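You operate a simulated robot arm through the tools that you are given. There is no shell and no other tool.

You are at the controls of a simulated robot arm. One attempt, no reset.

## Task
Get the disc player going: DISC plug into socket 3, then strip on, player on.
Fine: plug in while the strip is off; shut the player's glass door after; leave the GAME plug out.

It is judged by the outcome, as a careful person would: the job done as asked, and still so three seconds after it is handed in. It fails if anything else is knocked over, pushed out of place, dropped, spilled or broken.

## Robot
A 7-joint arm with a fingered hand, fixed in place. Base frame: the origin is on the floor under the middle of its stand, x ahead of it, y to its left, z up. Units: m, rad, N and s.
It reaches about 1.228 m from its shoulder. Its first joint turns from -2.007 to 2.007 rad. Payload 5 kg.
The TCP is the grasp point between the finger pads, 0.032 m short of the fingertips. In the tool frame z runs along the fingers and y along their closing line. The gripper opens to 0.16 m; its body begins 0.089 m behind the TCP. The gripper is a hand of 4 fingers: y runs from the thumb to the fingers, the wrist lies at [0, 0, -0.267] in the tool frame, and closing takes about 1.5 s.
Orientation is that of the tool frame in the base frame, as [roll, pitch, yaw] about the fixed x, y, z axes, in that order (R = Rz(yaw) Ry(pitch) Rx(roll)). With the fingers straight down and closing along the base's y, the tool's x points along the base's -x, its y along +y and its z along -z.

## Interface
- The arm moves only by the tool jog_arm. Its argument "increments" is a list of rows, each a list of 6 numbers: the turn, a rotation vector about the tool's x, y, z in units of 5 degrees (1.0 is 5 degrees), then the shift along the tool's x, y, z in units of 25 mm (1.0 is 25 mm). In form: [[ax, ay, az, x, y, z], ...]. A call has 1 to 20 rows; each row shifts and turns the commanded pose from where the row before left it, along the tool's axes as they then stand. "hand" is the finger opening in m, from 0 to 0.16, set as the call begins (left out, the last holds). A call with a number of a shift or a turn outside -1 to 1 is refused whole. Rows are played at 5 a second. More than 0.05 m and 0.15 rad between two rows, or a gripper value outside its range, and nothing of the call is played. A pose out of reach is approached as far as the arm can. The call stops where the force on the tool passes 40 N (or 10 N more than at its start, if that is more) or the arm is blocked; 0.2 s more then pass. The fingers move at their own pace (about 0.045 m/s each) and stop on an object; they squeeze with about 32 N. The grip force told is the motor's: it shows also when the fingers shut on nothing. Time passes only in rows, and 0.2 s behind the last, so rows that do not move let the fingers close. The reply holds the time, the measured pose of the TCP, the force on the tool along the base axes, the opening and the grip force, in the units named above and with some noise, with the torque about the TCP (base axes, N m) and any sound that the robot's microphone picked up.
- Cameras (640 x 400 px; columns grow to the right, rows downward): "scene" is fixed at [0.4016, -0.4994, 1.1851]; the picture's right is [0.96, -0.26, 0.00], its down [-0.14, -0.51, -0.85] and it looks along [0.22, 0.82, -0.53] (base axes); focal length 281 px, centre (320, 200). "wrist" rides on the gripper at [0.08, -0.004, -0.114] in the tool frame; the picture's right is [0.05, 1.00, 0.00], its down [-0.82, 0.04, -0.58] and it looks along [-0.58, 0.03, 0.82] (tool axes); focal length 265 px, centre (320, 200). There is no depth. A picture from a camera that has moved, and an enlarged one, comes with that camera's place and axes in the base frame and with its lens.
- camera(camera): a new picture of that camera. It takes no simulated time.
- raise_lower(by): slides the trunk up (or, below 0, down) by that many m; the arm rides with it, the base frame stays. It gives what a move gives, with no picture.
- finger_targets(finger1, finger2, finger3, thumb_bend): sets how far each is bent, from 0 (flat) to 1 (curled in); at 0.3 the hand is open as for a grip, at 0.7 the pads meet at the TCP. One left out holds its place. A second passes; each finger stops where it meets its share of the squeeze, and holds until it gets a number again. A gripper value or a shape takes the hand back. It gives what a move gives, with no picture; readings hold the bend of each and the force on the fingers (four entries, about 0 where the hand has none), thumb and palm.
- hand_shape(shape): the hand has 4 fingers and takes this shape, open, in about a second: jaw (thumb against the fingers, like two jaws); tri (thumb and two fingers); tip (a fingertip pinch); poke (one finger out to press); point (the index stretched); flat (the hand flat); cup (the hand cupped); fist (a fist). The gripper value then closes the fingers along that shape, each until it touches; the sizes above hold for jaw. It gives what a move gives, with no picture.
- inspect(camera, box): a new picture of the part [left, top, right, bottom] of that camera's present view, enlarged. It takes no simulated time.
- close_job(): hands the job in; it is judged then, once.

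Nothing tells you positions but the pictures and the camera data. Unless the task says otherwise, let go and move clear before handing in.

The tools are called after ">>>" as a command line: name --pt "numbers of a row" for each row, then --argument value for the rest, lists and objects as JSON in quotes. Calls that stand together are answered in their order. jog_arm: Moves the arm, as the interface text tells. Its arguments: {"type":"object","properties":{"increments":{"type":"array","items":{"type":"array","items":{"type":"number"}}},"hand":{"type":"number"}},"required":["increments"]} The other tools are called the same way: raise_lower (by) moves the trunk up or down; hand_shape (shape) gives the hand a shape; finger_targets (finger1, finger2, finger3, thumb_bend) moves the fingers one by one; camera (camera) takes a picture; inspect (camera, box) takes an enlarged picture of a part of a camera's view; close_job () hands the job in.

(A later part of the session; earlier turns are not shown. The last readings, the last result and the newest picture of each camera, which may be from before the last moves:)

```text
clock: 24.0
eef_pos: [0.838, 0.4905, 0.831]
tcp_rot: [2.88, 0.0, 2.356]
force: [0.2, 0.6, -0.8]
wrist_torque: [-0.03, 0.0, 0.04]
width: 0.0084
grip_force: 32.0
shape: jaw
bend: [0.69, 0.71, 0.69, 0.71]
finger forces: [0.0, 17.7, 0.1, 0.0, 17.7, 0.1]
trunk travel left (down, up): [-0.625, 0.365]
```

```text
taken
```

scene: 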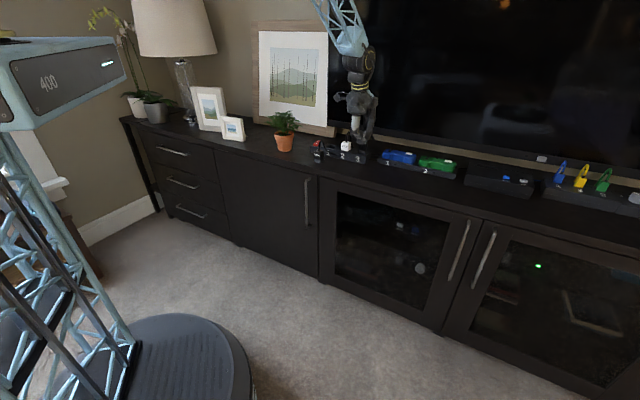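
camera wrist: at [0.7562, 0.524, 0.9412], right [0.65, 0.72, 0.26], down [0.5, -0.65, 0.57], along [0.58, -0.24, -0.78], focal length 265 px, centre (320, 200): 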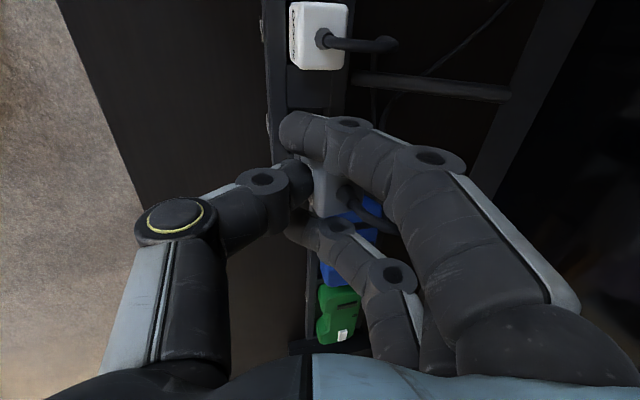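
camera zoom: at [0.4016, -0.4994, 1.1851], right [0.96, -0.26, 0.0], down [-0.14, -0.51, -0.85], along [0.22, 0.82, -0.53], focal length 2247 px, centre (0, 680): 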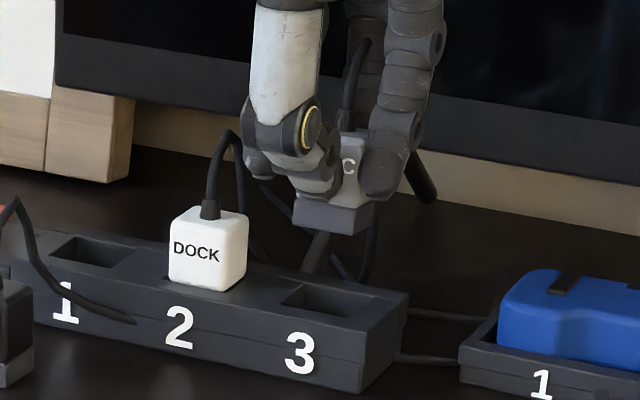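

The plug is over the socket but appears a few millimetres too deep. I'll zoom in to measure it against the hole.

>>> inspect --camera "scene" --box '[355, 125, 385, 160]'

>>> inspect --camera "wrist" --box '[260, 90, 420, 250]'

```text
11.43 times, centred on (370, 142) of scene
camera zoom: at [0.4016, -0.4994, 1.1851], right [0.96, -0.26, 0.0], down [-0.14, -0.51, -0.85], along [0.22, 0.82, -0.53], focal length 3210 px, centre (-251, 857)
```

zoom: 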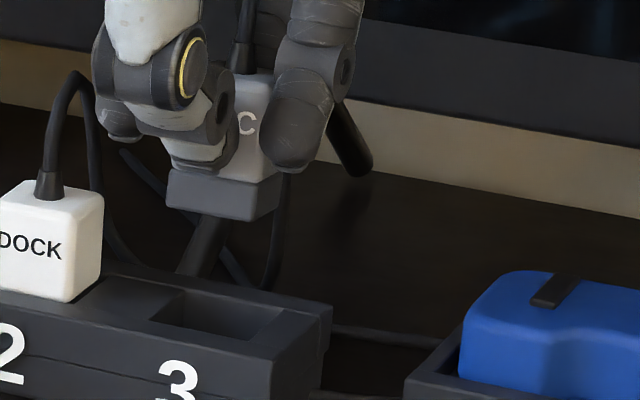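

```text
2.50 times, centred on (340, 170) of wrist
camera zoom: at [0.7562, 0.524, 0.9412], right [0.65, 0.72, 0.26], down [0.5, -0.65, 0.57], along [0.58, -0.24, -0.78], focal length 664 px, centre (270, 275)
```

zoom: 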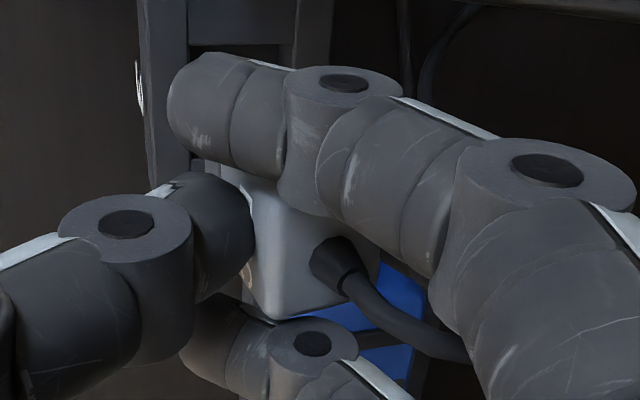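

The plug needs to come about 12 mm back toward me to match how DOCK sits. I'll shift it, then lower it to just above the strip and compare again.

>>> jog_arm --pt "0 0 0 0 -0.232 -0.062" --pt "0 0 0 0 -0.232 -0.062" --pt "0 0 0 0 -0.1 0.374" --pt "0 0 0 0 -0.1 0.374" --pt "0 0 0 0 -0.1 0.374"

>>> inspect --camera "scene" --box '[350, 130, 380, 160]'

>>> inspect --camera "wrist" --box '[240, 80, 440, 240]'

```text
clock: 25.2
eef_pos: [0.8284, 0.4811, 0.8033]
tcp_rot: [2.88, 0.001, 2.356]
force: [0.0, 0.0, -1.1]
wrist_torque: [0.02, 0.05, 0.06]
width: 0.0085
grip_force: 32.4
shape: jaw
bend: [0.69, 0.71, 0.69, 0.71]
finger forces: [0.1, 17.7, 0.0, 0.0, 17.6, 0.1]
trunk travel left (down, up): [-0.625, 0.365]
```

```text
13.33 times, centred on (365, 145) of scene
camera zoom: at [0.4016, -0.4994, 1.1851], right [0.96, -0.26, 0.0], down [-0.14, -0.51, -0.85], along [0.22, 0.82, -0.53], focal length 3744 px, centre (-280, 933)
```

zoom: 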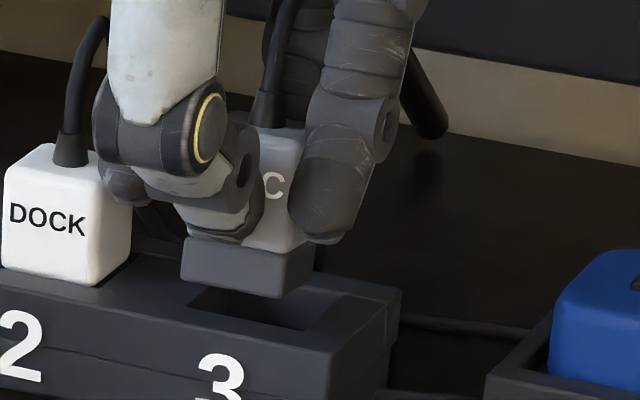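

```text
2.50 times, centred on (340, 160) of wrist
camera zoom: at [0.7465, 0.5154, 0.9119], right [0.65, 0.72, 0.26], down [0.5, -0.65, 0.57], along [0.58, -0.24, -0.78], focal length 664 px, centre (270, 300)
```

zoom: 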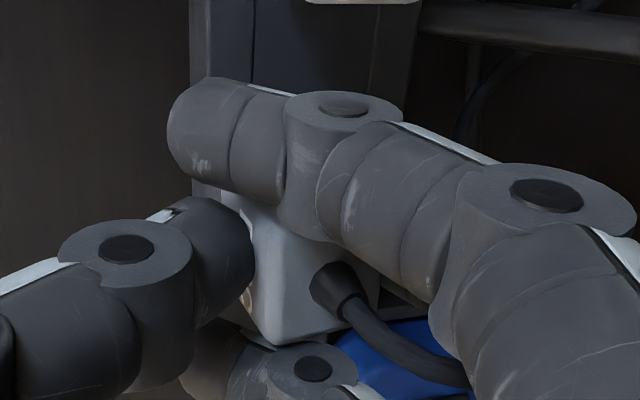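

The plug is yawed about 4–5° in the grip and slightly left. I'll zoom further to measure the corners of both plug and hole.

>>> inspect --camera "scene" --box '[352, 144, 370, 156]'

```text
16.00 times, centred on (361, 150) of scene
camera zoom: at [0.4016, -0.4994, 1.1851], right [0.96, -0.26, 0.0], down [-0.14, -0.51, -0.85], along [0.22, 0.82, -0.53], focal length 4493 px, centre (-336, 1000)
```

zoom: 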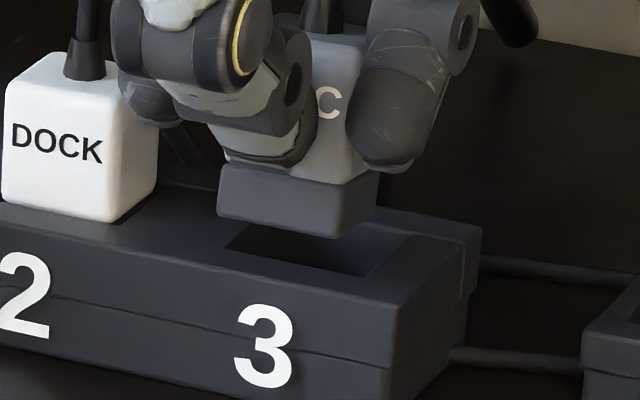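

The hole is about 39×31 mm and the plug about 31×25 mm. I need about 5 mm to the right and a small clockwise turn to square it.

>>> jog_arm --pt "0 0 0 -0.2 0 0" --pt "0 -0.117 0.435 0 0 0" --pt "0 -0.117 0.435 0 0 0"

>>> inspect --camera "scene" --box '[352, 144, 370, 156]'

```text
clock: 26.0
eef_pos: [0.8314, 0.4793, 0.8027]
tcp_rot: [2.881, -0.001, 2.279]
force: [0.6, 0.1, 0.5]
wrist_torque: [-0.02, 0.02, -0.01]
width: 0.0082
grip_force: 32.0
shape: jaw
bend: [0.69, 0.71, 0.69, 0.71]
finger forces: [0.1, 17.7, 0.1, 0.0, 17.6, 0.0]
trunk travel left (down, up): [-0.625, 0.365]
```

```text
16.00 times, centred on (361, 150) of scene
camera zoom: at [0.4016, -0.4994, 1.1851], right [0.96, -0.26, 0.0], down [-0.14, -0.51, -0.85], along [0.22, 0.82, -0.53], focal length 4493 px, centre (-336, 1000)
```

zoom: 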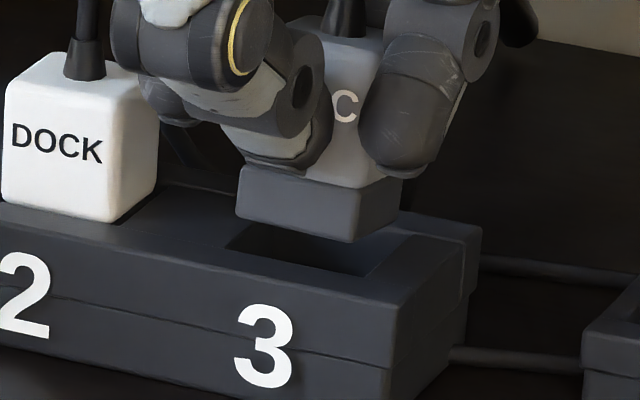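

The plug is square to the hole now, so I'll fine-shift 2 mm and start lowering it in, watching the force.

>>> jog_arm --pt "0 0 0 -0.08 -0.077 -0.021" --pt "0 0 0 0 -0.0414 0.1546" --pt "0 0 0 0 -0.0414 0.1546" --pt "0 0 0 0 -0.0414 0.1546"

>>> inspect --camera "scene" --box '[352, 144, 370, 156]'

```text
clock: 27.0
eef_pos: [0.832, 0.476, 0.7911]
tcp_rot: [2.881, -0.001, 2.279]
force: [-0.3, -0.5, 1.0]
wrist_torque: [0.0, -0.03, 0.03]
width: 0.0082
grip_force: 32.2
shape: jaw
bend: [0.69, 0.71, 0.69, 0.71]
finger forces: [0.0, 17.5, 0.0, 0.1, 17.8, 0.0]
trunk travel left (down, up): [-0.625, 0.365]
```

```text
16.00 times, centred on (361, 150) of scene
camera zoom: at [0.4016, -0.4994, 1.1851], right [0.96, -0.26, 0.0], down [-0.14, -0.51, -0.85], along [0.22, 0.82, -0.53], focal length 4493 px, centre (-336, 1000)
```

zoom: 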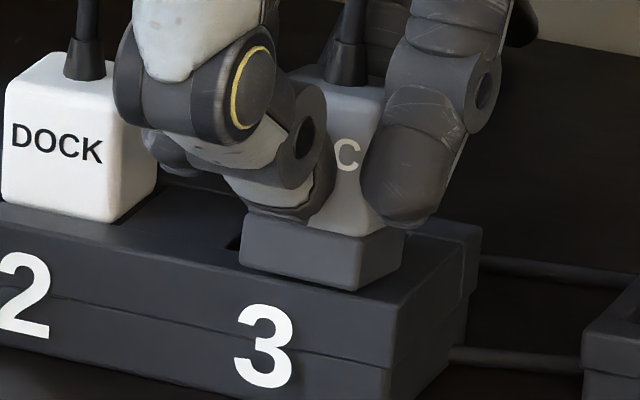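

The dark foot of the plug still shows fully in front of the hole's lip, so it must be higher and nearer to me than I assumed. I'll check from the wrist camera before going lower.

>>> inspect --camera "wrist" --box '[260, 100, 400, 240]'

>>> inspect --camera "scene" --box '[345, 132, 385, 158]'

>>> camera --camera "wrist"

```text
2.86 times, centred on (330, 170) of wrist
camera zoom: at [0.7531, 0.5151, 0.9002], right [0.7, 0.67, 0.26], down [0.45, -0.69, 0.57], along [0.56, -0.28, -0.78], focal length 758 px, centre (291, 286)
```

zoom: 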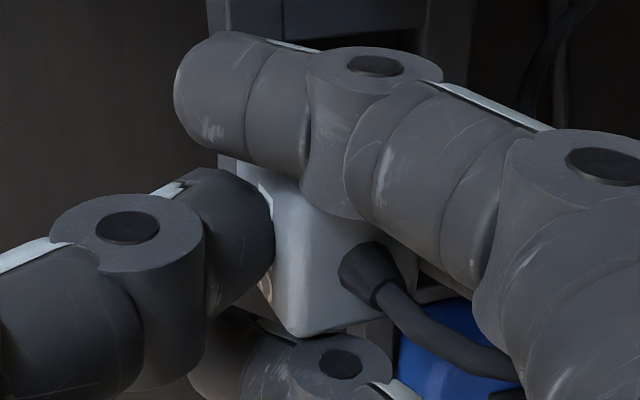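

```text
15.38 times, centred on (365, 145) of scene
camera zoom: at [0.4016, -0.4994, 1.1851], right [0.96, -0.26, 0.0], down [-0.14, -0.51, -0.85], along [0.22, 0.82, -0.53], focal length 4320 px, centre (-372, 1046)
```

zoom: 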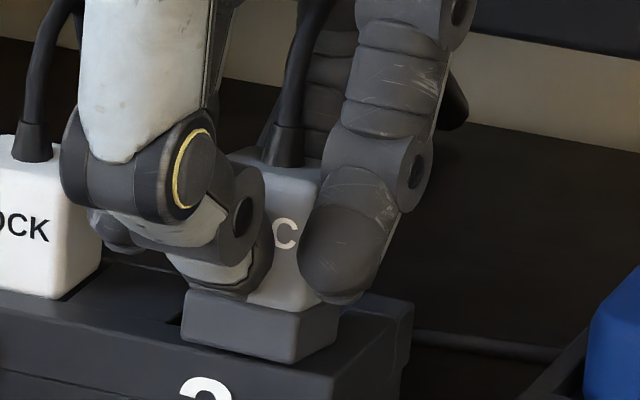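

```text
taken
camera wrist: at [0.7531, 0.5151, 0.9002], right [0.7, 0.67, 0.26], down [0.45, -0.69, 0.57], along [0.56, -0.28, -0.78], focal length 265 px, centre (320, 200)
```

wrist: 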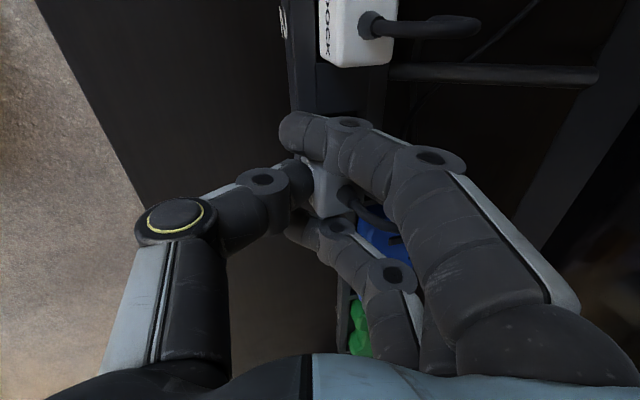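

Combining the views, the plug is about 10 mm too near me and about 4.5 mm too far right, with its foot at strip-top level. I'll raise 4 mm, correct, and look again.

>>> jog_arm --pt "0 0 0 0 0.041 -0.155" --pt "0 0 0 0.106 0.185 0.05" --pt "0 0 0 0.106 0.185 0.05"

>>> inspect --camera "scene" --box '[352, 144, 370, 156]'

>>> inspect --camera "wrist" --box '[240, 0, 440, 240]'

```text
clock: 27.8
eef_pos: [0.8352, 0.486, 0.7948]
tcp_rot: [2.882, 0.0, 2.278]
force: [-0.6, 0.1, -0.6]
wrist_torque: [0.0, 0.0, 0.0]
width: 0.0085
grip_force: 31.6
shape: jaw
bend: [0.69, 0.71, 0.69, 0.71]
finger forces: [0.0, 17.8, 0.0, 0.0, 17.7, 0.0]
trunk travel left (down, up): [-0.625, 0.365]
```

```text
16.00 times, centred on (361, 150) of scene
camera zoom: at [0.4016, -0.4994, 1.1851], right [0.96, -0.26, 0.0], down [-0.14, -0.51, -0.85], along [0.22, 0.82, -0.53], focal length 4493 px, centre (-336, 1000)
```

zoom: 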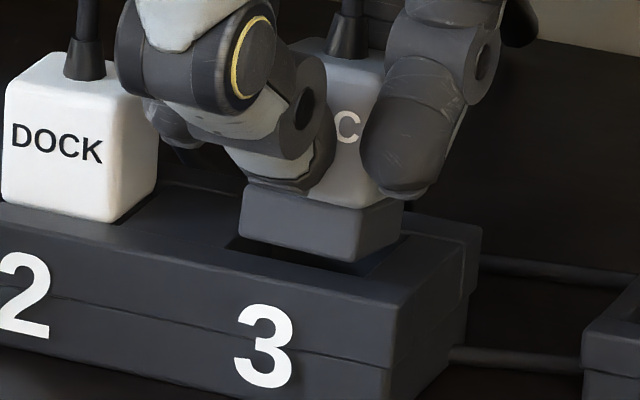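

```text
1.67 times, centred on (340, 120) of wrist
camera zoom: at [0.7569, 0.5248, 0.9037], right [0.7, 0.67, 0.26], down [0.45, -0.69, 0.57], along [0.56, -0.28, -0.78], focal length 442 px, centre (287, 333)
```

zoom: 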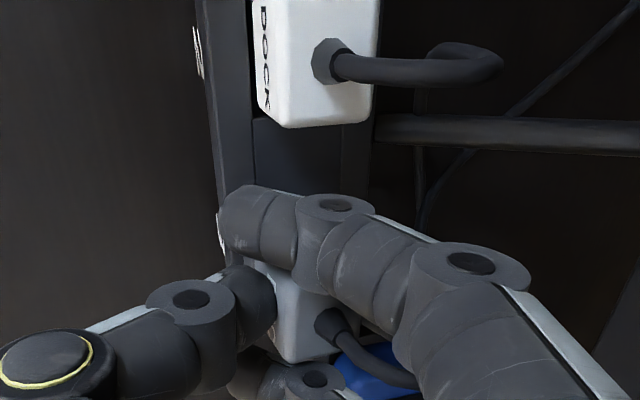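

The plug is also pitched about 6–7° with its foot toward me, so I'll tilt the hand to stand it upright and nudge it a few millimetres deeper and left.

>>> jog_arm --pt "-0.6 0 0 0.045 0.055 0.015" --pt "-0.6 0 0 0.045 0.055 0.015"

>>> inspect --camera "scene" --box '[352, 144, 370, 156]'

>>> inspect --camera "wrist" --box '[240, 0, 440, 240]'

```text
clock: 28.4
eef_pos: [0.8373, 0.489, 0.7936]
tcp_rot: [2.776, 0.001, 2.277]
force: [0.9, 0.4, -0.3]
wrist_torque: [-0.02, -0.02, 0.0]
width: 0.0084
grip_force: 31.9
shape: jaw
bend: [0.69, 0.71, 0.69, 0.71]
finger forces: [0.0, 17.6, 0.0, 0.0, 17.7, 0.0]
trunk travel left (down, up): [-0.625, 0.365]
```

```text
16.00 times, centred on (361, 150) of scene
camera zoom: at [0.4016, -0.4994, 1.1851], right [0.96, -0.26, 0.0], down [-0.14, -0.51, -0.85], along [0.22, 0.82, -0.53], focal length 4493 px, centre (-336, 1000)
```

zoom: 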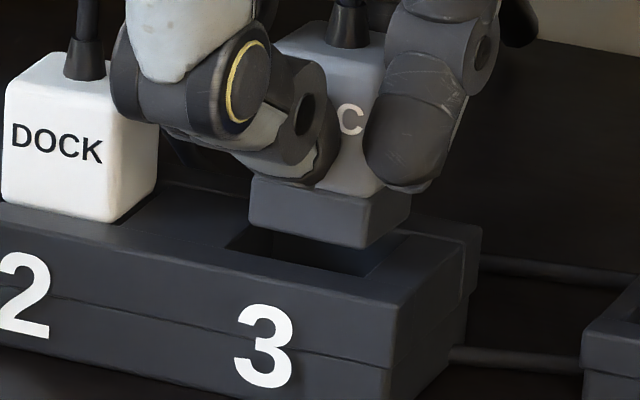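

```text
1.67 times, centred on (340, 120) of wrist
camera zoom: at [0.7497, 0.521, 0.8994], right [0.67, 0.65, 0.36], down [0.4, -0.73, 0.55], along [0.62, -0.23, -0.75], focal length 442 px, centre (287, 333)
```

zoom: 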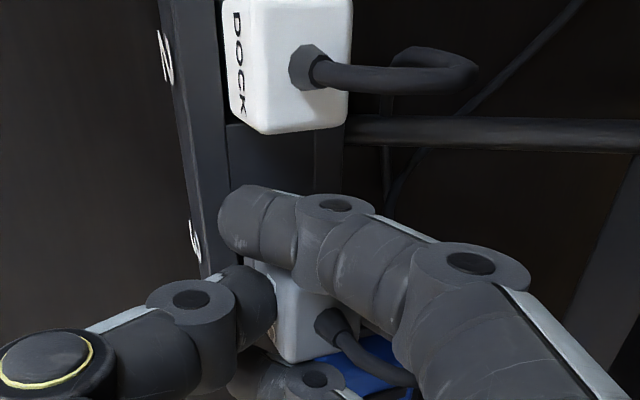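

The plug is now upright and lines up with DOCK in the wrist view, with only a 1–2 mm correction left. I'll lower it into the hole while watching the force.

>>> jog_arm --pt "0 0 0 0.08 -0.037 -0.014" --pt "0 0 0 0 -0.0572 0.1494" --pt "0 0 0 0 -0.0572 0.1494"

>>> inspect --camera "scene" --box '[352, 144, 370, 156]'

```text
clock: 29.2
eef_pos: [0.8344, 0.4904, 0.7872]
tcp_rot: [2.775, 0.001, 2.279]
force: [-0.7, -0.5, 1.2]
wrist_torque: [0.01, 0.0, -0.02]
width: 0.0081
grip_force: 32.4
shape: jaw
bend: [0.69, 0.71, 0.69, 0.71]
finger forces: [0.0, 17.8, 0.0, 0.1, 17.9, 0.1]
trunk travel left (down, up): [-0.625, 0.365]
```

```text
16.00 times, centred on (361, 150) of scene
camera zoom: at [0.4016, -0.4994, 1.1851], right [0.96, -0.26, 0.0], down [-0.14, -0.51, -0.85], along [0.22, 0.82, -0.53], focal length 4493 px, centre (-336, 1000)
```

zoom: 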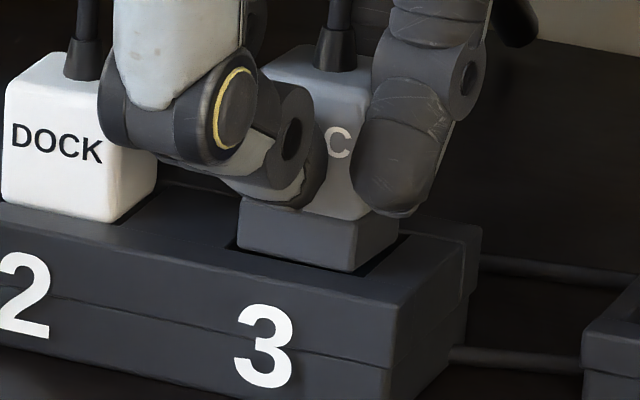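

The foot of the plug is now entering the hole, centred left to right. I'll continue down.

>>> jog_arm --pt "0 0 0 0 -0.043 0.112" --pt "0 0 0 0 -0.043 0.112"

>>> inspect --camera "scene" --box '[352, 144, 370, 156]'

```text
clock: 29.8
eef_pos: [0.8342, 0.4914, 0.7821]
tcp_rot: [2.775, 0.0, 2.279]
force: [1.8, 2.3, 9.0]
wrist_torque: [0.03, -0.06, -0.02]
width: 0.0093
grip_force: 31.9
shape: jaw
bend: [0.69, 0.7, 0.69, 0.73]
finger forces: [0.0, 19.7, 0.0, 0.0, 19.3, 0.0]
trunk travel left (down, up): [-0.625, 0.365]
```

```text
16.00 times, centred on (361, 150) of scene
camera zoom: at [0.4016, -0.4994, 1.1851], right [0.96, -0.26, 0.0], down [-0.14, -0.51, -0.85], along [0.22, 0.82, -0.53], focal length 4493 px, centre (-336, 1000)
```

zoom: 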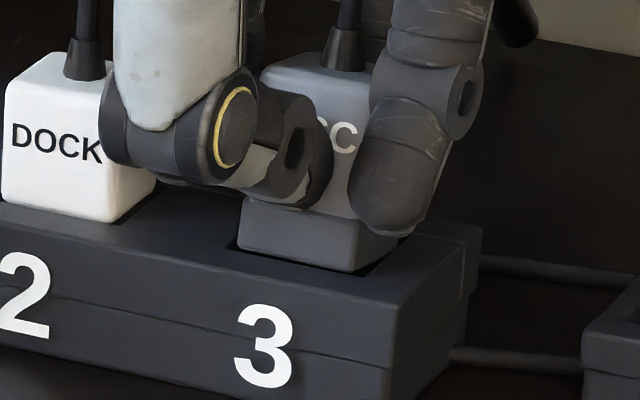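

It has stopped on the front lip: 9 N up, with a sideways push toward deeper. I'll back off 4 mm, shift 4 mm deeper and try again.

>>> jog_arm --pt "0 0 0 0 0.0572 -0.1494" --pt "0 0 0 0 0.0286 -0.0747" --pt "0 0 0 0 0.149 0.057"

>>> inspect --camera "scene" --box '[352, 144, 370, 156]'

>>> inspect --camera "wrist" --box '[240, 0, 440, 240]'

```text
clock: 30.6
eef_pos: [0.8381, 0.4927, 0.7864]
tcp_rot: [2.777, 0.001, 2.278]
force: [-0.1, -0.8, -0.7]
wrist_torque: [0.0, 0.02, -0.01]
width: 0.0089
grip_force: 32.3
shape: jaw
bend: [0.69, 0.7, 0.69, 0.72]
finger forces: [0.0, 16.7, 0.1, 0.1, 16.9, 0.2]
trunk travel left (down, up): [-0.625, 0.365]
```

```text
16.00 times, centred on (361, 150) of scene
camera zoom: at [0.4016, -0.4994, 1.1851], right [0.96, -0.26, 0.0], down [-0.14, -0.51, -0.85], along [0.22, 0.82, -0.53], focal length 4493 px, centre (-336, 1000)
```

zoom: 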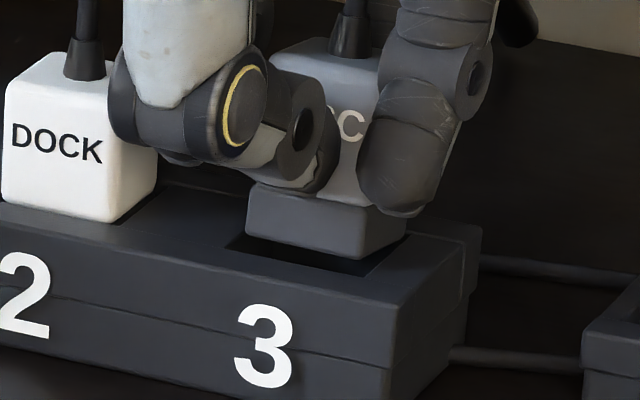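

```text
1.67 times, centred on (340, 120) of wrist
camera zoom: at [0.7504, 0.5247, 0.8916], right [0.68, 0.65, 0.36], down [0.4, -0.73, 0.55], along [0.62, -0.23, -0.75], focal length 442 px, centre (287, 333)
```

zoom: 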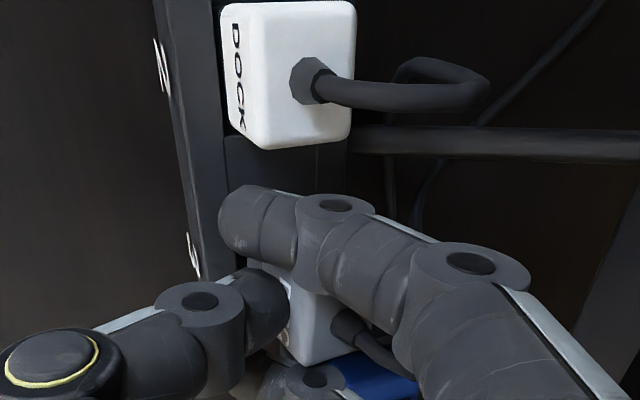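

The foot now sits inside the hole outline on all sides. I'll lower it in small steps.

>>> jog_arm --pt "0 0 0 0 -0.043 0.112" --pt "0 0 0 0 -0.043 0.112"

>>> inspect --camera "scene" --box '[352, 144, 370, 156]'

```text
clock: 31.2
eef_pos: [0.8374, 0.491, 0.7802]
tcp_rot: [2.777, -0.001, 2.278]
force: [-1.5, -2.1, 0.7]
wrist_torque: [-0.06, 0.11, 0.06]
width: 0.0087
grip_force: 32.0
shape: jaw
bend: [0.69, 0.7, 0.69, 0.72]
finger forces: [0.1, 17.1, 0.1, 0.0, 18.9, 0.0]
trunk travel left (down, up): [-0.625, 0.365]
```

```text
16.00 times, centred on (361, 150) of scene
camera zoom: at [0.4016, -0.4994, 1.1851], right [0.96, -0.26, 0.0], down [-0.14, -0.51, -0.85], along [0.22, 0.82, -0.53], focal length 4493 px, centre (-336, 1000)
```

zoom: 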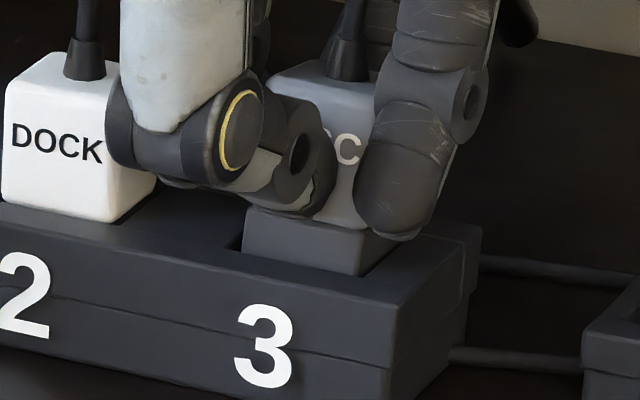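

The vertical force is low with a slight push back from the rear wall, so the foot is inside. I'll ease 1 mm toward me and continue down.

>>> jog_arm --pt "0 0 0 0 -0.037 -0.014" --pt "0 0 0 0 -0.043 0.112" --pt "0 0 0 0 -0.029 0.0747"

>>> inspect --camera "scene" --box '[352, 144, 370, 156]'

```text
clock: 32.0
eef_pos: [0.8362, 0.492, 0.7749]
tcp_rot: [2.775, 0.0, 2.279]
force: [-0.7, -1.5, 0.3]
wrist_torque: [-0.01, 0.05, 0.01]
width: 0.0084
grip_force: 31.5
shape: jaw
bend: [0.69, 0.7, 0.69, 0.72]
finger forces: [0.0, 16.9, 0.1, 0.0, 18.3, 0.0]
trunk travel left (down, up): [-0.625, 0.365]
```

```text
16.00 times, centred on (361, 150) of scene
camera zoom: at [0.4016, -0.4994, 1.1851], right [0.96, -0.26, 0.0], down [-0.14, -0.51, -0.85], along [0.22, 0.82, -0.53], focal length 4493 px, centre (-336, 1000)
```

zoom: 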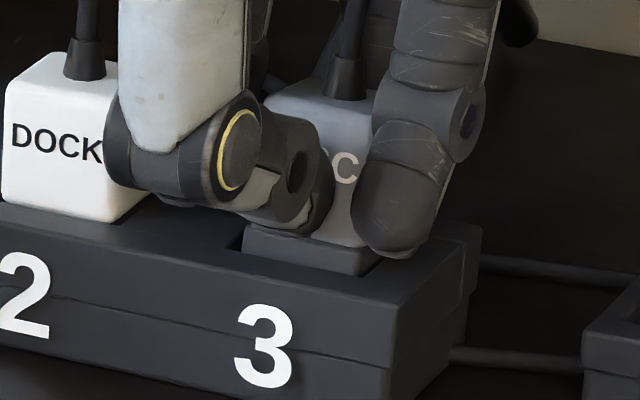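

It is going in, with less of the dark foot showing. I'll continue a few more millimetres.

>>> jog_arm --pt "0 0 0 0 -0.036 0.093" --pt "0 0 0 0 -0.036 0.093"

>>> inspect --camera "scene" --box '[352, 144, 370, 156]'

```text
clock: 32.6
eef_pos: [0.837, 0.4915, 0.7717]
tcp_rot: [2.775, -0.001, 2.278]
force: [-5.7, -4.4, 6.0]
wrist_torque: [-0.03, 0.03, 0.1]
width: 0.0089
grip_force: 32.1
shape: jaw
bend: [0.69, 0.7, 0.69, 0.73]
finger forces: [0.2, 16.2, 0.2, 0.0, 23.9, 0.0]
trunk travel left (down, up): [-0.625, 0.365]
```

```text
16.00 times, centred on (361, 150) of scene
camera zoom: at [0.4016, -0.4994, 1.1851], right [0.96, -0.26, 0.0], down [-0.14, -0.51, -0.85], along [0.22, 0.82, -0.53], focal length 4493 px, centre (-336, 1000)
```

zoom: 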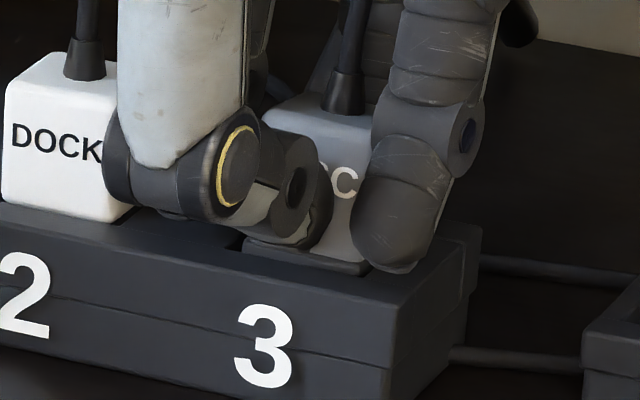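

Only about 5 mm remains and there is some side load. I'll ease 2 mm back toward me and press down a little more.

>>> jog_arm --pt "0 0 0 0 -0.056 -0.021" --pt "0 0 0 0 -0.036 0.093"

>>> inspect --camera "scene" --box '[352, 144, 370, 156]'

>>> inspect --camera "wrist" --box '[240, 0, 440, 240]'

```text
clock: 33.2
eef_pos: [0.8355, 0.4894, 0.7684]
tcp_rot: [2.776, -0.001, 2.278]
force: [-4.2, -1.7, 8.6]
wrist_torque: [0.09, -0.07, 0.06]
width: 0.0085
grip_force: 31.6
shape: jaw
bend: [0.69, 0.7, 0.69, 0.73]
finger forces: [0.0, 15.9, 0.0, 0.0, 20.8, 0.1]
trunk travel left (down, up): [-0.625, 0.365]
```

```text
16.00 times, centred on (361, 150) of scene
camera zoom: at [0.4016, -0.4994, 1.1851], right [0.96, -0.26, 0.0], down [-0.14, -0.51, -0.85], along [0.22, 0.82, -0.53], focal length 4493 px, centre (-336, 1000)
```

zoom: 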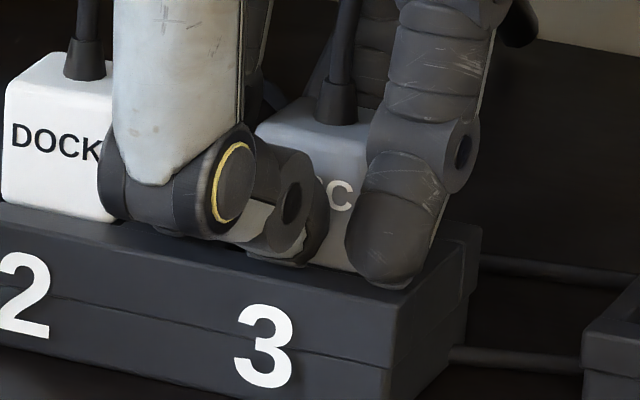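

```text
1.67 times, centred on (340, 120) of wrist
camera zoom: at [0.748, 0.5227, 0.8734], right [0.67, 0.65, 0.36], down [0.4, -0.73, 0.55], along [0.62, -0.23, -0.75], focal length 442 px, centre (287, 333)
```

zoom: 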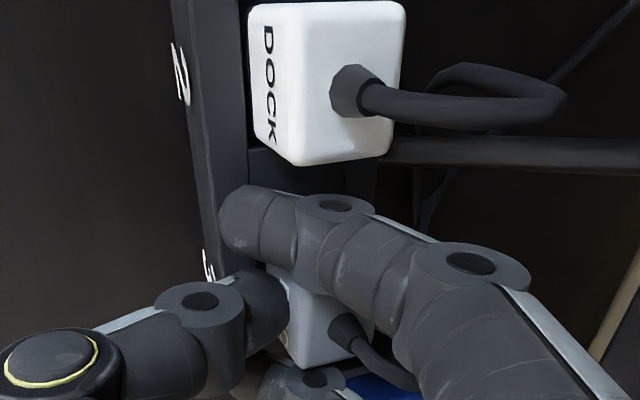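

The dark foot has disappeared and the grey body sits at the strip top like DOCK's. I'll open the fingers slightly and check it.

>>> jog_arm --pt "0 0 0 0 0 0" --pt "0 0 0 0 0 0" --pt "0 0 0 0 0 0" --pt "0 0 0 0 0 0" --pt "0 0 0 0 0 0" --hand 0.06

>>> inspect --camera "scene" --box '[352, 144, 370, 156]'

>>> inspect --camera "wrist" --box '[240, 0, 440, 240]'

```text
clock: 34.4
eef_pos: [0.8352, 0.4901, 0.7693]
tcp_rot: [2.775, 0.001, 2.278]
force: [5.2, 3.1, 22.4]
wrist_torque: [-0.05, 0.04, 0.07]
width: 0.0503
grip_force: 0.1
shape: jaw
bend: [0.73, 0.73, 0.73, 0.77]
finger forces: [0.0, 0.0, 0.1, 0.0, 22.2, 0.1]
trunk travel left (down, up): [-0.625, 0.365]
```

```text
16.00 times, centred on (361, 150) of scene
camera zoom: at [0.4016, -0.4994, 1.1851], right [0.96, -0.26, 0.0], down [-0.14, -0.51, -0.85], along [0.22, 0.82, -0.53], focal length 4493 px, centre (-336, 1000)
```

zoom: 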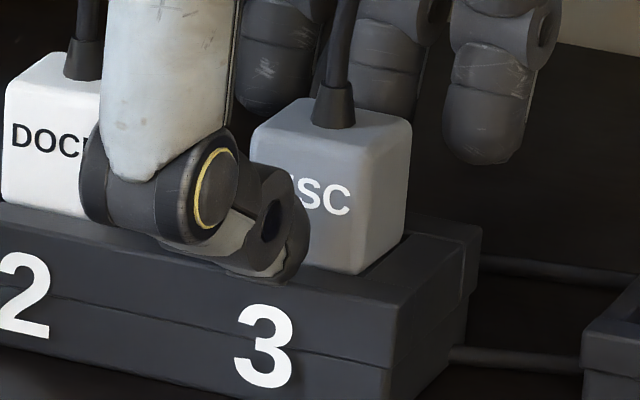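

```text
1.67 times, centred on (340, 120) of wrist
camera zoom: at [0.7481, 0.5225, 0.8752], right [0.67, 0.64, 0.36], down [0.4, -0.73, 0.55], along [0.62, -0.23, -0.75], focal length 442 px, centre (287, 333)
```

zoom: 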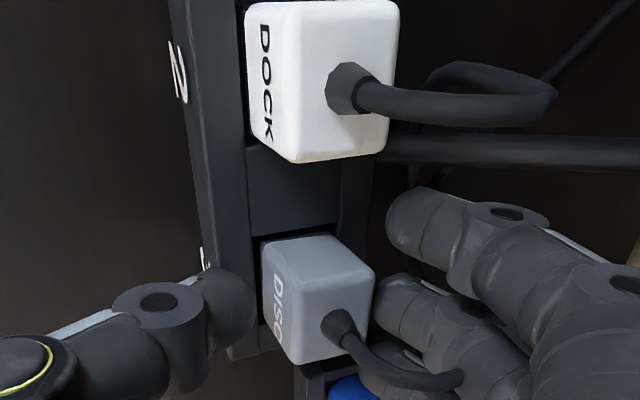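

The plug appears seated beside DOCK. The thumb is pressing on the strip top, so I'll raise the hand straight up.

>>> jog_arm --pt "0 0 0 0 0.143 -0.374" --pt "0 0 0 0 0.143 -0.374" --pt "0 0 0 0 0.286 -0.747" --pt "0 0 0 0 0.286 -0.747" --pt "0 0 0 0 0.286 -0.747" --pt "0 0 0 0 0.286 -0.747"

>>> inspect --camera "scene" --box '[335, 135, 375, 160]'

>>> inspect --camera "wrist" --box '[200, 0, 440, 240]'

```text
clock: 35.8
eef_pos: [0.8356, 0.4903, 0.868]
tcp_rot: [2.775, 0.001, 2.278]
force: [0.3, 0.1, -0.8]
wrist_torque: [0.0, -0.01, 0.01]
width: 0.0596
grip_force: 0.0
shape: jaw
bend: [0.73, 0.73, 0.73, 0.7]
finger forces: [0.0, 0.1, 0.1, 0.1, 0.1, 0.1]
trunk travel left (down, up): [-0.625, 0.365]
```

```text
16.00 times, centred on (355, 148) of scene
camera zoom: at [0.4016, -0.4994, 1.1851], right [0.96, -0.26, 0.0], down [-0.14, -0.51, -0.85], along [0.22, 0.82, -0.53], focal length 4493 px, centre (-240, 1040)
```

zoom: 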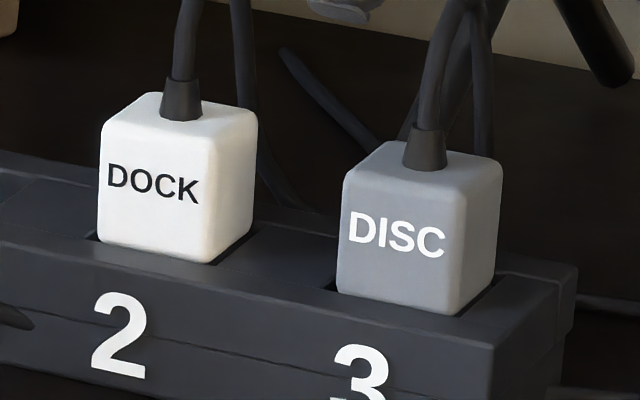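

```text
1.67 times, centred on (320, 120) of wrist
camera zoom: at [0.7483, 0.5219, 0.9735], right [0.68, 0.65, 0.36], down [0.4, -0.73, 0.55], along [0.62, -0.23, -0.75], focal length 442 px, centre (320, 333)
```

zoom: 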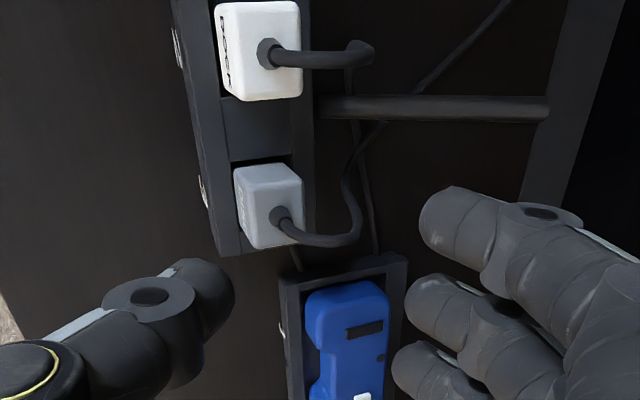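

DISC sits level and exactly like DOCK, so it is seated. The rocker's I end (back) stands higher, which means the strip is off. I'll retreat and form a poking finger for the switch.

>>> jog_arm --pt "0 0 0 0 -0.862 -0.544" --pt "0 0 0 0 -0.862 -0.544" --pt "0 0 0 0 -0.862 -0.544" --pt "0 0 0 0 -0.862 -0.544" --pt "0 0 0 0 -0.862 -0.544" --pt "0 0 0 0 -0.862 -0.544" --pt "0 0 0 0 -0.862 -0.544" --pt "0 0 0 0 -0.862 -0.544" --pt "0 0 0 0 -0.862 -0.544" --pt "0 0 0 0 -0.862 -0.544"

>>> hand_shape --shape "poke"

>>> camera --camera "wrist"

>>> inspect --camera "scene" --box '[240, 20, 400, 160]'

>>> inspect --camera "scene" --box '[308, 130, 348, 155]'

```text
clock: 38.0
eef_pos: [0.6456, 0.3279, 0.9195]
tcp_rot: [2.775, 0.0, 2.276]
force: [-0.2, -0.4, 0.8]
wrist_torque: [0.03, -0.01, 0.0]
width: 0.0596
grip_force: 0.2
shape: jaw
bend: [0.73, 0.73, 0.73, 0.7]
finger forces: [0.1, 0.0, 0.2, 0.0, 0.0, 0.1]
trunk travel left (down, up): [-0.625, 0.365]
```

```text
clock: 38.9
eef_pos: [0.6452, 0.3283, 0.9174]
tcp_rot: [2.776, -0.001, 2.277]
force: [0.1, -0.5, 0.4]
wrist_torque: [0.03, 0.0, 0.0]
width: 0.0
grip_force: 0.1
shape: poke
bend: [1.0, 1.0, 1.0, 0.47]
finger forces: [0.0, 0.0, 0.0, 0.0, 0.0, 0.0]
trunk travel left (down, up): [-0.625, 0.365]
```

```text
taken
camera wrist: at [0.5583, 0.3606, 1.023], right [0.67, 0.65, 0.36], down [0.4, -0.73, 0.55], along [0.62, -0.23, -0.75], focal length 265 px, centre (320, 200)
```

wrist: 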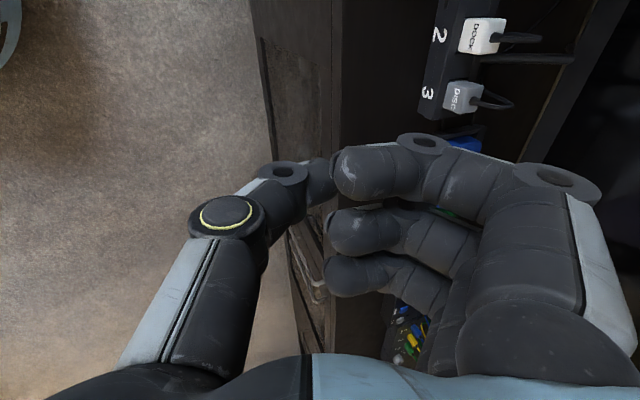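

```text
2.86 times, centred on (320, 90) of scene
camera zoom: at [0.4016, -0.4994, 1.1851], right [0.96, -0.26, 0.0], down [-0.14, -0.51, -0.85], along [0.22, 0.82, -0.53], focal length 802 px, centre (320, 514)
```

zoom: 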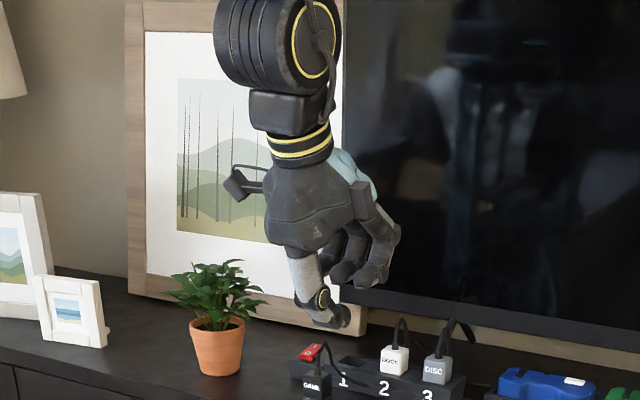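

```text
16.00 times, centred on (328, 142) of scene
camera zoom: at [0.4016, -0.4994, 1.1851], right [0.96, -0.26, 0.0], down [-0.14, -0.51, -0.85], along [0.22, 0.82, -0.53], focal length 4493 px, centre (192, 1120)
```

zoom: 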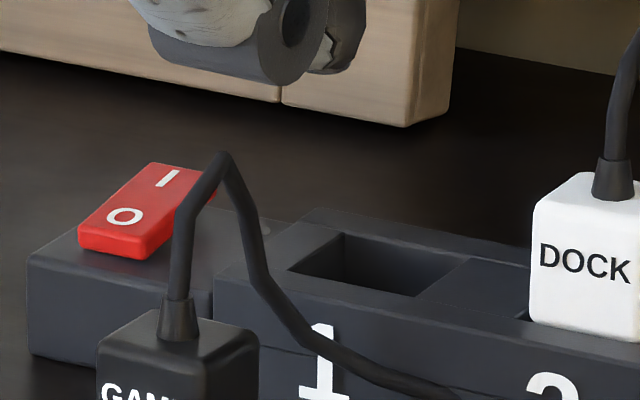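

The poke shape pokes with the thumb, which is hard to aim. I'll check the point shape instead.

>>> hand_shape --shape "point"

>>> camera --camera "wrist"

>>> inspect --camera "scene" --box '[240, 20, 400, 160]'

```text
clock: 39.8
eef_pos: [0.6443, 0.3274, 0.9189]
tcp_rot: [2.777, 0.0, 2.278]
force: [0.0, 1.0, -0.1]
wrist_torque: [-0.01, 0.03, 0.01]
width: 0.1522
grip_force: 0.0
shape: point
bend: [0.3, 1.0, 1.0, 0.54]
finger forces: [0.0, 0.0, 0.0, 0.1, 0.0, 0.0]
trunk travel left (down, up): [-0.625, 0.365]
```

```text
taken
camera wrist: at [0.5583, 0.3606, 1.023], right [0.67, 0.65, 0.36], down [0.4, -0.73, 0.55], along [0.62, -0.23, -0.75], focal length 265 px, centre (320, 200)
```

wrist: 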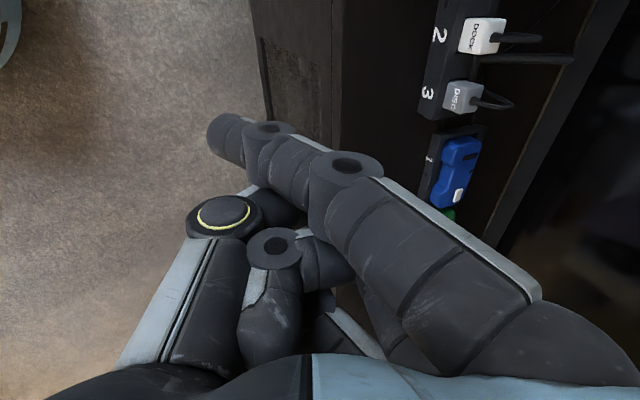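

```text
2.86 times, centred on (320, 90) of scene
camera zoom: at [0.4016, -0.4994, 1.1851], right [0.96, -0.26, 0.0], down [-0.14, -0.51, -0.85], along [0.22, 0.82, -0.53], focal length 802 px, centre (320, 514)
```

zoom: 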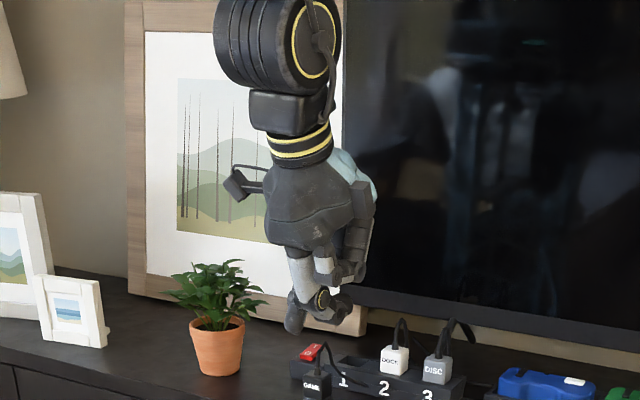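

Point shape angles the index across the palm. I'll instead curl fingers 1 and 3 and keep finger 2 straight, and look at that.

>>> hand_shape --shape "jaw"

>>> finger_targets --finger1 1.0 --finger2 0.3 --finger3 1.0 --thumb_bend 0.0

>>> camera --camera "wrist"

>>> inspect --camera "scene" --box '[240, 20, 400, 160]'

```text
clock: 40.7
eef_pos: [0.6446, 0.3278, 0.9178]
tcp_rot: [2.776, 0.0, 2.279]
force: [0.8, -0.3, 0.5]
wrist_torque: [0.0, 0.0, 0.0]
width: 0.1599
grip_force: 0.1
shape: jaw
bend: [0.3, 0.3, 0.3, 0.3]
finger forces: [0.0, 0.0, 0.0, 0.0, 0.1, 0.0]
trunk travel left (down, up): [-0.625, 0.365]
```

```text
clock: 41.7
eef_pos: [0.6451, 0.3286, 0.9172]
tcp_rot: [2.775, 0.0, 2.277]
force: [-0.4, -0.3, 0.7]
wrist_torque: [-0.02, -0.02, 0.0]
width: 0.0871
grip_force: 0.1
shape: fingers
bend: [1.0, 0.3, 1.0, 0.0]
finger forces: [0.1, 0.0, 0.0, 0.0, 0.0, 0.0]
trunk travel left (down, up): [-0.625, 0.365]
```

```text
taken
camera wrist: at [0.5582, 0.3605, 1.023], right [0.67, 0.65, 0.36], down [0.4, -0.73, 0.55], along [0.62, -0.23, -0.75], focal length 265 px, centre (320, 200)
```

wrist: 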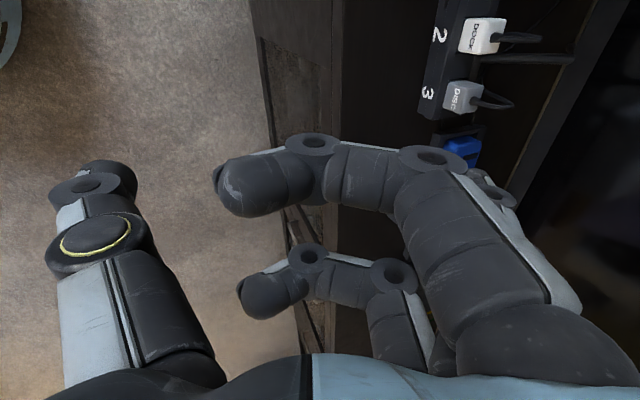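

```text
2.86 times, centred on (320, 90) of scene
camera zoom: at [0.4016, -0.4994, 1.1851], right [0.96, -0.26, 0.0], down [-0.14, -0.51, -0.85], along [0.22, 0.82, -0.53], focal length 802 px, centre (320, 514)
```

zoom: 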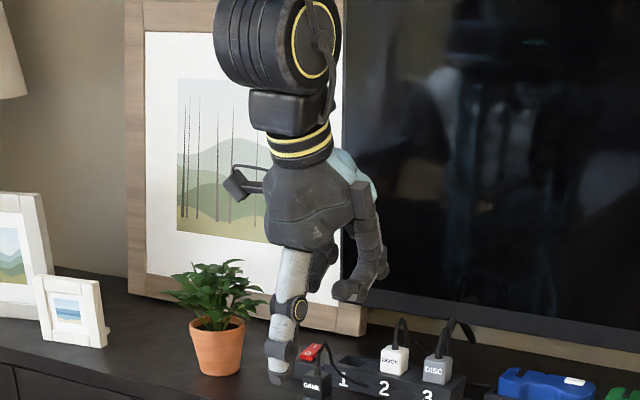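

With finger 2 bent to the grasp point and the others plus thumb curled, I should get a single leading fingertip. I'll set that and look.

>>> finger_targets --finger1 1.0 --finger2 0.6 --finger3 1.0 --thumb_bend 1.0

>>> camera --camera "wrist"

>>> inspect --camera "scene" --box '[260, 60, 380, 160]'

```text
clock: 42.7
eef_pos: [0.6454, 0.328, 0.9177]
tcp_rot: [2.775, 0.0, 2.277]
force: [0.4, 0.0, -0.1]
wrist_torque: [0.01, 0.0, 0.0]
width: 0.0489
grip_force: 0.0
shape: fingers
bend: [1.0, 0.59, 1.0, 0.98]
finger forces: [0.0, 0.0, 0.0, 0.1, 0.1, 0.0]
trunk travel left (down, up): [-0.625, 0.365]
```

```text
taken
camera wrist: at [0.5582, 0.3605, 1.023], right [0.67, 0.65, 0.36], down [0.4, -0.73, 0.55], along [0.62, -0.23, -0.75], focal length 265 px, centre (320, 200)
```

wrist: 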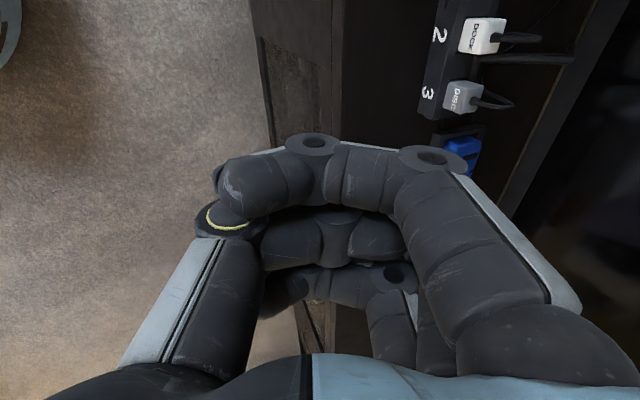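

```text
4.00 times, centred on (320, 110) of scene
camera zoom: at [0.4016, -0.4994, 1.1851], right [0.96, -0.26, 0.0], down [-0.14, -0.51, -0.85], along [0.22, 0.82, -0.53], focal length 1123 px, centre (320, 560)
```

zoom: 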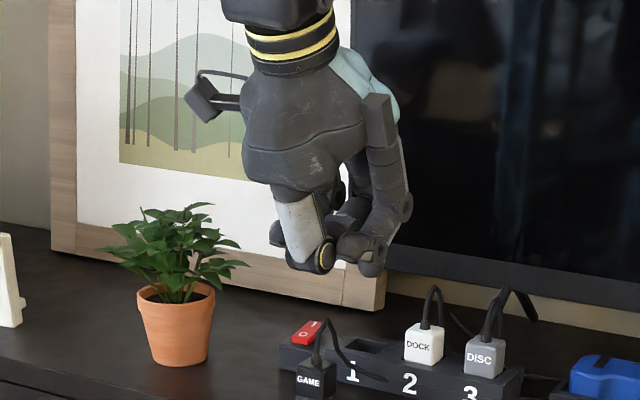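

I'll zoom in on the hand to see how far finger 2 leads.

>>> inspect --camera "scene" --box '[310, 95, 370, 140]'

>>> finger_targets --finger2 0.4

>>> inspect --camera "scene" --box '[310, 95, 370, 140]'

>>> camera --camera "wrist"

```text
8.89 times, centred on (340, 118) of scene
camera zoom: at [0.4016, -0.4994, 1.1851], right [0.96, -0.26, 0.0], down [-0.14, -0.51, -0.85], along [0.22, 0.82, -0.53], focal length 2496 px, centre (142, 933)
```

zoom: 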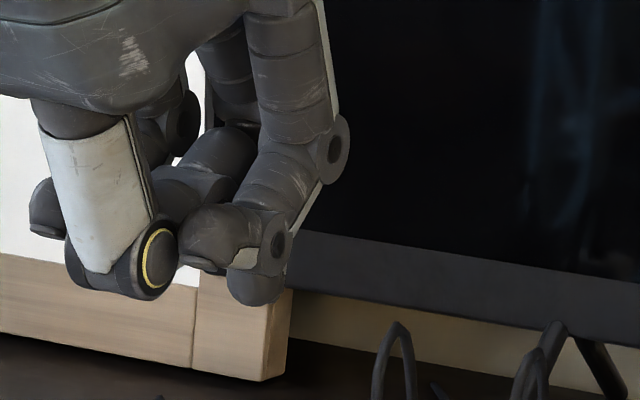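

```text
clock: 43.7
eef_pos: [0.6451, 0.3283, 0.9174]
tcp_rot: [2.776, 0.001, 2.278]
force: [-0.2, -0.7, 0.0]
wrist_torque: [-0.01, 0.02, -0.01]
width: 0.0499
grip_force: 0.1
shape: fingers
bend: [1.0, 0.4, 1.0, 1.0]
finger forces: [0.0, 0.0, 0.0, 0.1, 0.0, 0.1]
trunk travel left (down, up): [-0.625, 0.365]
```

```text
8.89 times, centred on (340, 118) of scene
camera zoom: at [0.4016, -0.4994, 1.1851], right [0.96, -0.26, 0.0], down [-0.14, -0.51, -0.85], along [0.22, 0.82, -0.53], focal length 2496 px, centre (142, 933)
```

zoom: 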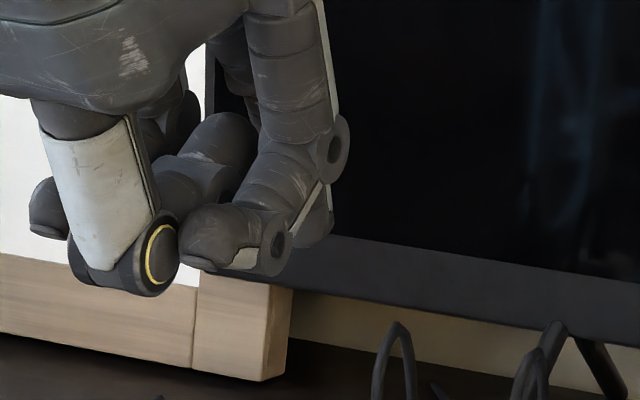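

```text
taken
camera wrist: at [0.5582, 0.3605, 1.023], right [0.67, 0.65, 0.36], down [0.4, -0.73, 0.55], along [0.62, -0.23, -0.75], focal length 265 px, centre (320, 200)
```

wrist: 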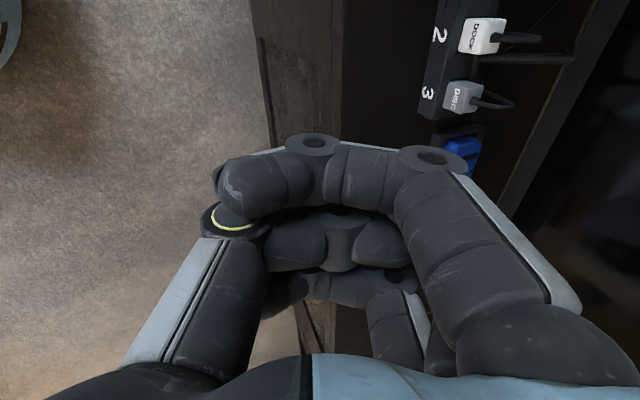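

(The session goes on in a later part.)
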